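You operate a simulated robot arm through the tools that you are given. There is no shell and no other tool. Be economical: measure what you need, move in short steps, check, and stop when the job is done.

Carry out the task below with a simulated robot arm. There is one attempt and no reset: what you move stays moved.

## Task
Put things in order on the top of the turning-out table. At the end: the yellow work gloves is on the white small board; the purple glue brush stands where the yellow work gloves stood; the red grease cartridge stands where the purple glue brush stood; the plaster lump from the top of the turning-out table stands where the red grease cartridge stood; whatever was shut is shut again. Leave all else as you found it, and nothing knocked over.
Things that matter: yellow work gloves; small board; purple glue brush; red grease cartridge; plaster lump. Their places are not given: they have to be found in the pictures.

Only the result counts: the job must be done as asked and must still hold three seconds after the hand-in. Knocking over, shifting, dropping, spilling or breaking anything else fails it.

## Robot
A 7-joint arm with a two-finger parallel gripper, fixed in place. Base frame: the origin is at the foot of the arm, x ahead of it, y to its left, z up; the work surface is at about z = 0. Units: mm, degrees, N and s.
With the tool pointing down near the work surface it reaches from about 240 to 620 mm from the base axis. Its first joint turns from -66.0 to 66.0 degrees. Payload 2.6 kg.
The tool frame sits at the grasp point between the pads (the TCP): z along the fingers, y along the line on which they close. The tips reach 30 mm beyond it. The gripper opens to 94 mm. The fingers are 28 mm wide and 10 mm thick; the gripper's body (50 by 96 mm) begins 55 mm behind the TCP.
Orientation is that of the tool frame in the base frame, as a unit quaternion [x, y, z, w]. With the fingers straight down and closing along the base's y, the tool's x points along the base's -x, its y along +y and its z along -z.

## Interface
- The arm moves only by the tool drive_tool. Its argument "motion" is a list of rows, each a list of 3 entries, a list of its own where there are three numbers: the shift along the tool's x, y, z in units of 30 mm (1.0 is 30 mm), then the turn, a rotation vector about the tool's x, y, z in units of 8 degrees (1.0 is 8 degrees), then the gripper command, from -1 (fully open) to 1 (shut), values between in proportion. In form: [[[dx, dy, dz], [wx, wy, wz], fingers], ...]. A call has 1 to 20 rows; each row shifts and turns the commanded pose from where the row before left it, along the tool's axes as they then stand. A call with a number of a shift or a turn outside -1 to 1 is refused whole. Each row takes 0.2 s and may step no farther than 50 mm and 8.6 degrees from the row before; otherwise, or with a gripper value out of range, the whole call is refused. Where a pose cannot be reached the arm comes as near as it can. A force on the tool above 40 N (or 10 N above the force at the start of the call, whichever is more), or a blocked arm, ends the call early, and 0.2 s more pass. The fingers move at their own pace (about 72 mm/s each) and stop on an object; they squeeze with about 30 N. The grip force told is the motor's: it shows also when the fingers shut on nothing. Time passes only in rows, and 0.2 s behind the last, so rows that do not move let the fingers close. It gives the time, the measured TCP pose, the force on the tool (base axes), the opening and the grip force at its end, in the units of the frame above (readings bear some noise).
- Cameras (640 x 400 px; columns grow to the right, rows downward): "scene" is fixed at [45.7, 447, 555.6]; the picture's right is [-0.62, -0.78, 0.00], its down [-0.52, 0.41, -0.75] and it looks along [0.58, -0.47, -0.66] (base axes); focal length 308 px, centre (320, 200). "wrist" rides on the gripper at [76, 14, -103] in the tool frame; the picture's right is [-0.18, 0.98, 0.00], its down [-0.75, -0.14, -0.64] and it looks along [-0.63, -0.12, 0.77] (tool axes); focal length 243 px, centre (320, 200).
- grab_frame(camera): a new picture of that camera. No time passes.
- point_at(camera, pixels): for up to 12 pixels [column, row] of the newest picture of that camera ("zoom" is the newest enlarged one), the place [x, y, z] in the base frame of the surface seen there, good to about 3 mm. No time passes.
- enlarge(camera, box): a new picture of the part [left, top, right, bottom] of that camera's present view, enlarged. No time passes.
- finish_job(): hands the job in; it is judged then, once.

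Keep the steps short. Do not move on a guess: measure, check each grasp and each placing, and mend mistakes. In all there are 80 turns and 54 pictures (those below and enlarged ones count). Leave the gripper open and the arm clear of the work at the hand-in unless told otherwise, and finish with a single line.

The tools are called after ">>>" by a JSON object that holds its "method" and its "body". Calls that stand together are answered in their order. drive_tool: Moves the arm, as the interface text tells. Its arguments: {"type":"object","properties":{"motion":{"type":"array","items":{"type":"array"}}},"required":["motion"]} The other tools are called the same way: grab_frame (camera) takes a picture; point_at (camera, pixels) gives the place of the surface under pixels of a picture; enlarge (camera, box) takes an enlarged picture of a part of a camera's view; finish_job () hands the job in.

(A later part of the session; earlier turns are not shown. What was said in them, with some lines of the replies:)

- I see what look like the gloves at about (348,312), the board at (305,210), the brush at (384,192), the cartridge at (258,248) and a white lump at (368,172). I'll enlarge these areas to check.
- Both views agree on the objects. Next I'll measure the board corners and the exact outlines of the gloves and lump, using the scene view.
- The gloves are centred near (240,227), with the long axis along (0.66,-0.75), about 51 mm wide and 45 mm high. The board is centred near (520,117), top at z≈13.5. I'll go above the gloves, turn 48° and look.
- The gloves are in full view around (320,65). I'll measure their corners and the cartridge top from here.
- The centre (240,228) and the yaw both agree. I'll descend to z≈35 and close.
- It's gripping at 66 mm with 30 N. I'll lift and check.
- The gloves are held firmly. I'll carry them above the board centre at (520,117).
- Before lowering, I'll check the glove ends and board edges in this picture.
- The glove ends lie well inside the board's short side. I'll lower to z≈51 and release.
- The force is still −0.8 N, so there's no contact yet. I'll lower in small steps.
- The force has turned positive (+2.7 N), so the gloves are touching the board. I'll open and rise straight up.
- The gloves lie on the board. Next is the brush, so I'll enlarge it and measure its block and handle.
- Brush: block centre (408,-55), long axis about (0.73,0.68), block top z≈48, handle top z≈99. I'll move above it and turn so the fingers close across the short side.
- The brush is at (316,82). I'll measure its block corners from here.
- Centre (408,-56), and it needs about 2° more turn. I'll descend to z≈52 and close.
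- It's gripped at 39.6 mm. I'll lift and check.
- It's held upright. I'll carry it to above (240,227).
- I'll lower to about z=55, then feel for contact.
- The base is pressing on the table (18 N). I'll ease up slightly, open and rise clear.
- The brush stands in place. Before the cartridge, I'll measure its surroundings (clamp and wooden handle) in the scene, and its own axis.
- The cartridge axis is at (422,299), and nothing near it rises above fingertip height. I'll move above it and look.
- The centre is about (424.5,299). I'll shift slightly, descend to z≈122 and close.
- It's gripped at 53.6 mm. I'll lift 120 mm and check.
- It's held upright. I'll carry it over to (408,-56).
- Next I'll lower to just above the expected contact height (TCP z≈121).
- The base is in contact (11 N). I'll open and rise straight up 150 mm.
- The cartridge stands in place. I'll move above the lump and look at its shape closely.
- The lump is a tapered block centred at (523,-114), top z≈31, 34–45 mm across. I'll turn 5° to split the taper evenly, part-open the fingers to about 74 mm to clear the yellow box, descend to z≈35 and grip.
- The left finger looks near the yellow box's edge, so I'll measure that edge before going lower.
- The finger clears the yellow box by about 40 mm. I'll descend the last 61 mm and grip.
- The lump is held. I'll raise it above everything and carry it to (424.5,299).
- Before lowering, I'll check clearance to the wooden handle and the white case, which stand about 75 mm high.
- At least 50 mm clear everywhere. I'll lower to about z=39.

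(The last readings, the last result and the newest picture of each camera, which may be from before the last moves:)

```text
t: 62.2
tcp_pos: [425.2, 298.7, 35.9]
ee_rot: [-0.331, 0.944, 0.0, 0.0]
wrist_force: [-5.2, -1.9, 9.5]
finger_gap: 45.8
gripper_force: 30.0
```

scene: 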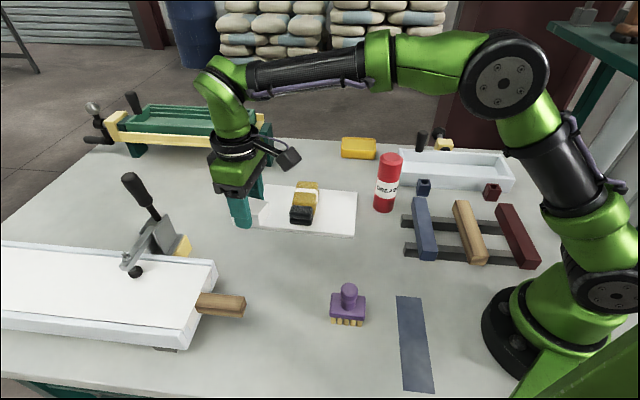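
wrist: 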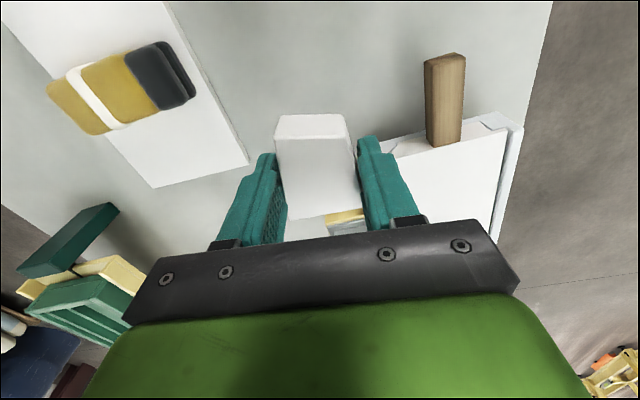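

It's in contact (9.5 N). I'll open, rise clear, and check everything.

>>> {"method": "drive_tool", "body": {"motion": [[[0, 0, -0.02], [0, 0, 0], 1], [[0, 0, 0], [0, 0, 0], -0.4], [[0, 0, 0], [0, 0, 0], -0.4], [[0, 0, 0], [0, 0, 0], -0.4], [[0, 0, -0.5], [0, 0, 0], -0.4], [[0, 0, -1], [0, 0, 0], -0.4], [[0, 0, -1], [0, 0, 0], -0.4], [[0, 0, -1], [0, 0, 0], -1], [[0, 0, -1], [0, 0, 0], -1], [[0, 0, -1], [0, 0, 0], -1], [[0, 0, -1], [0, 0, 0], -1], [[0, 0, -1], [0, 0, 0], -1], [[0, 0, -0.7], [0, 0, 0], -1], [[0, 0, 0], [0, 0, 0], -1]]}}

>>> {"method": "grab_frame", "body": {"camera": "scene"}}

>>> {"method": "grab_frame", "body": {"camera": "wrist"}}

```text
t: 65.2
tcp_pos: [425.6, 298.4, 281.8]
ee_rot: [-0.33, 0.944, 0.0, 0.0]
wrist_force: [-0.1, -0.1, 0.3]
finger_gap: 94.1
gripper_force: 0.0
```

```text
27 pictures are left
```

scene: 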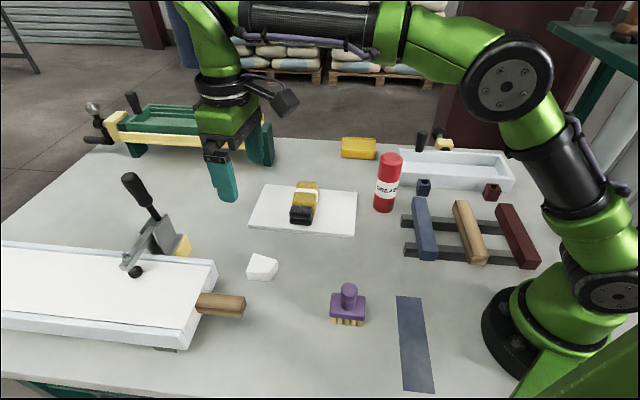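

```text
26 pictures are left
```

wrist: 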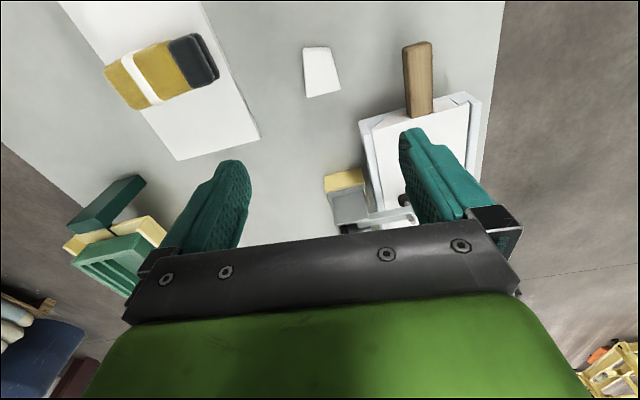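

Everything stands where it should. I'll check the final positions.

>>> {"method": "point_at", "body": {"camera": "wrist", "pixels": [[308, 52], [330, 51], [338, 92], [310, 96], [320, 72]]}}

>>> {"method": "point_at", "body": {"camera": "scene", "pixels": [[391, 157], [385, 208], [349, 288], [334, 322], [361, 324], [303, 205]]}}

```text
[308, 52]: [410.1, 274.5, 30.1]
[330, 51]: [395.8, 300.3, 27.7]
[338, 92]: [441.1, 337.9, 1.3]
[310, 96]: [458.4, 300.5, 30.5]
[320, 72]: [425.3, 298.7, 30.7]
```

```text
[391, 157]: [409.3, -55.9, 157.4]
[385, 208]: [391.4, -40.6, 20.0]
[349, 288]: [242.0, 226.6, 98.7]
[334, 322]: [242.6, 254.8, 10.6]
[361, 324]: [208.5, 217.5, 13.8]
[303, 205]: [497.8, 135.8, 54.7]
```

The lump is at (425,299), the cartridge at (409,-56), the brush at (240,227), and the gloves are on the board. The gripper is open and clear, so I'm handing in.

>>> {"method": "finish_job", "body": {}}

```text
The job is handed in.
```

The job is handed in: the gloves are on the white board, and the brush, cartridge and plaster lump each stand in their new places, upright and within a few mm of the spots I measured.
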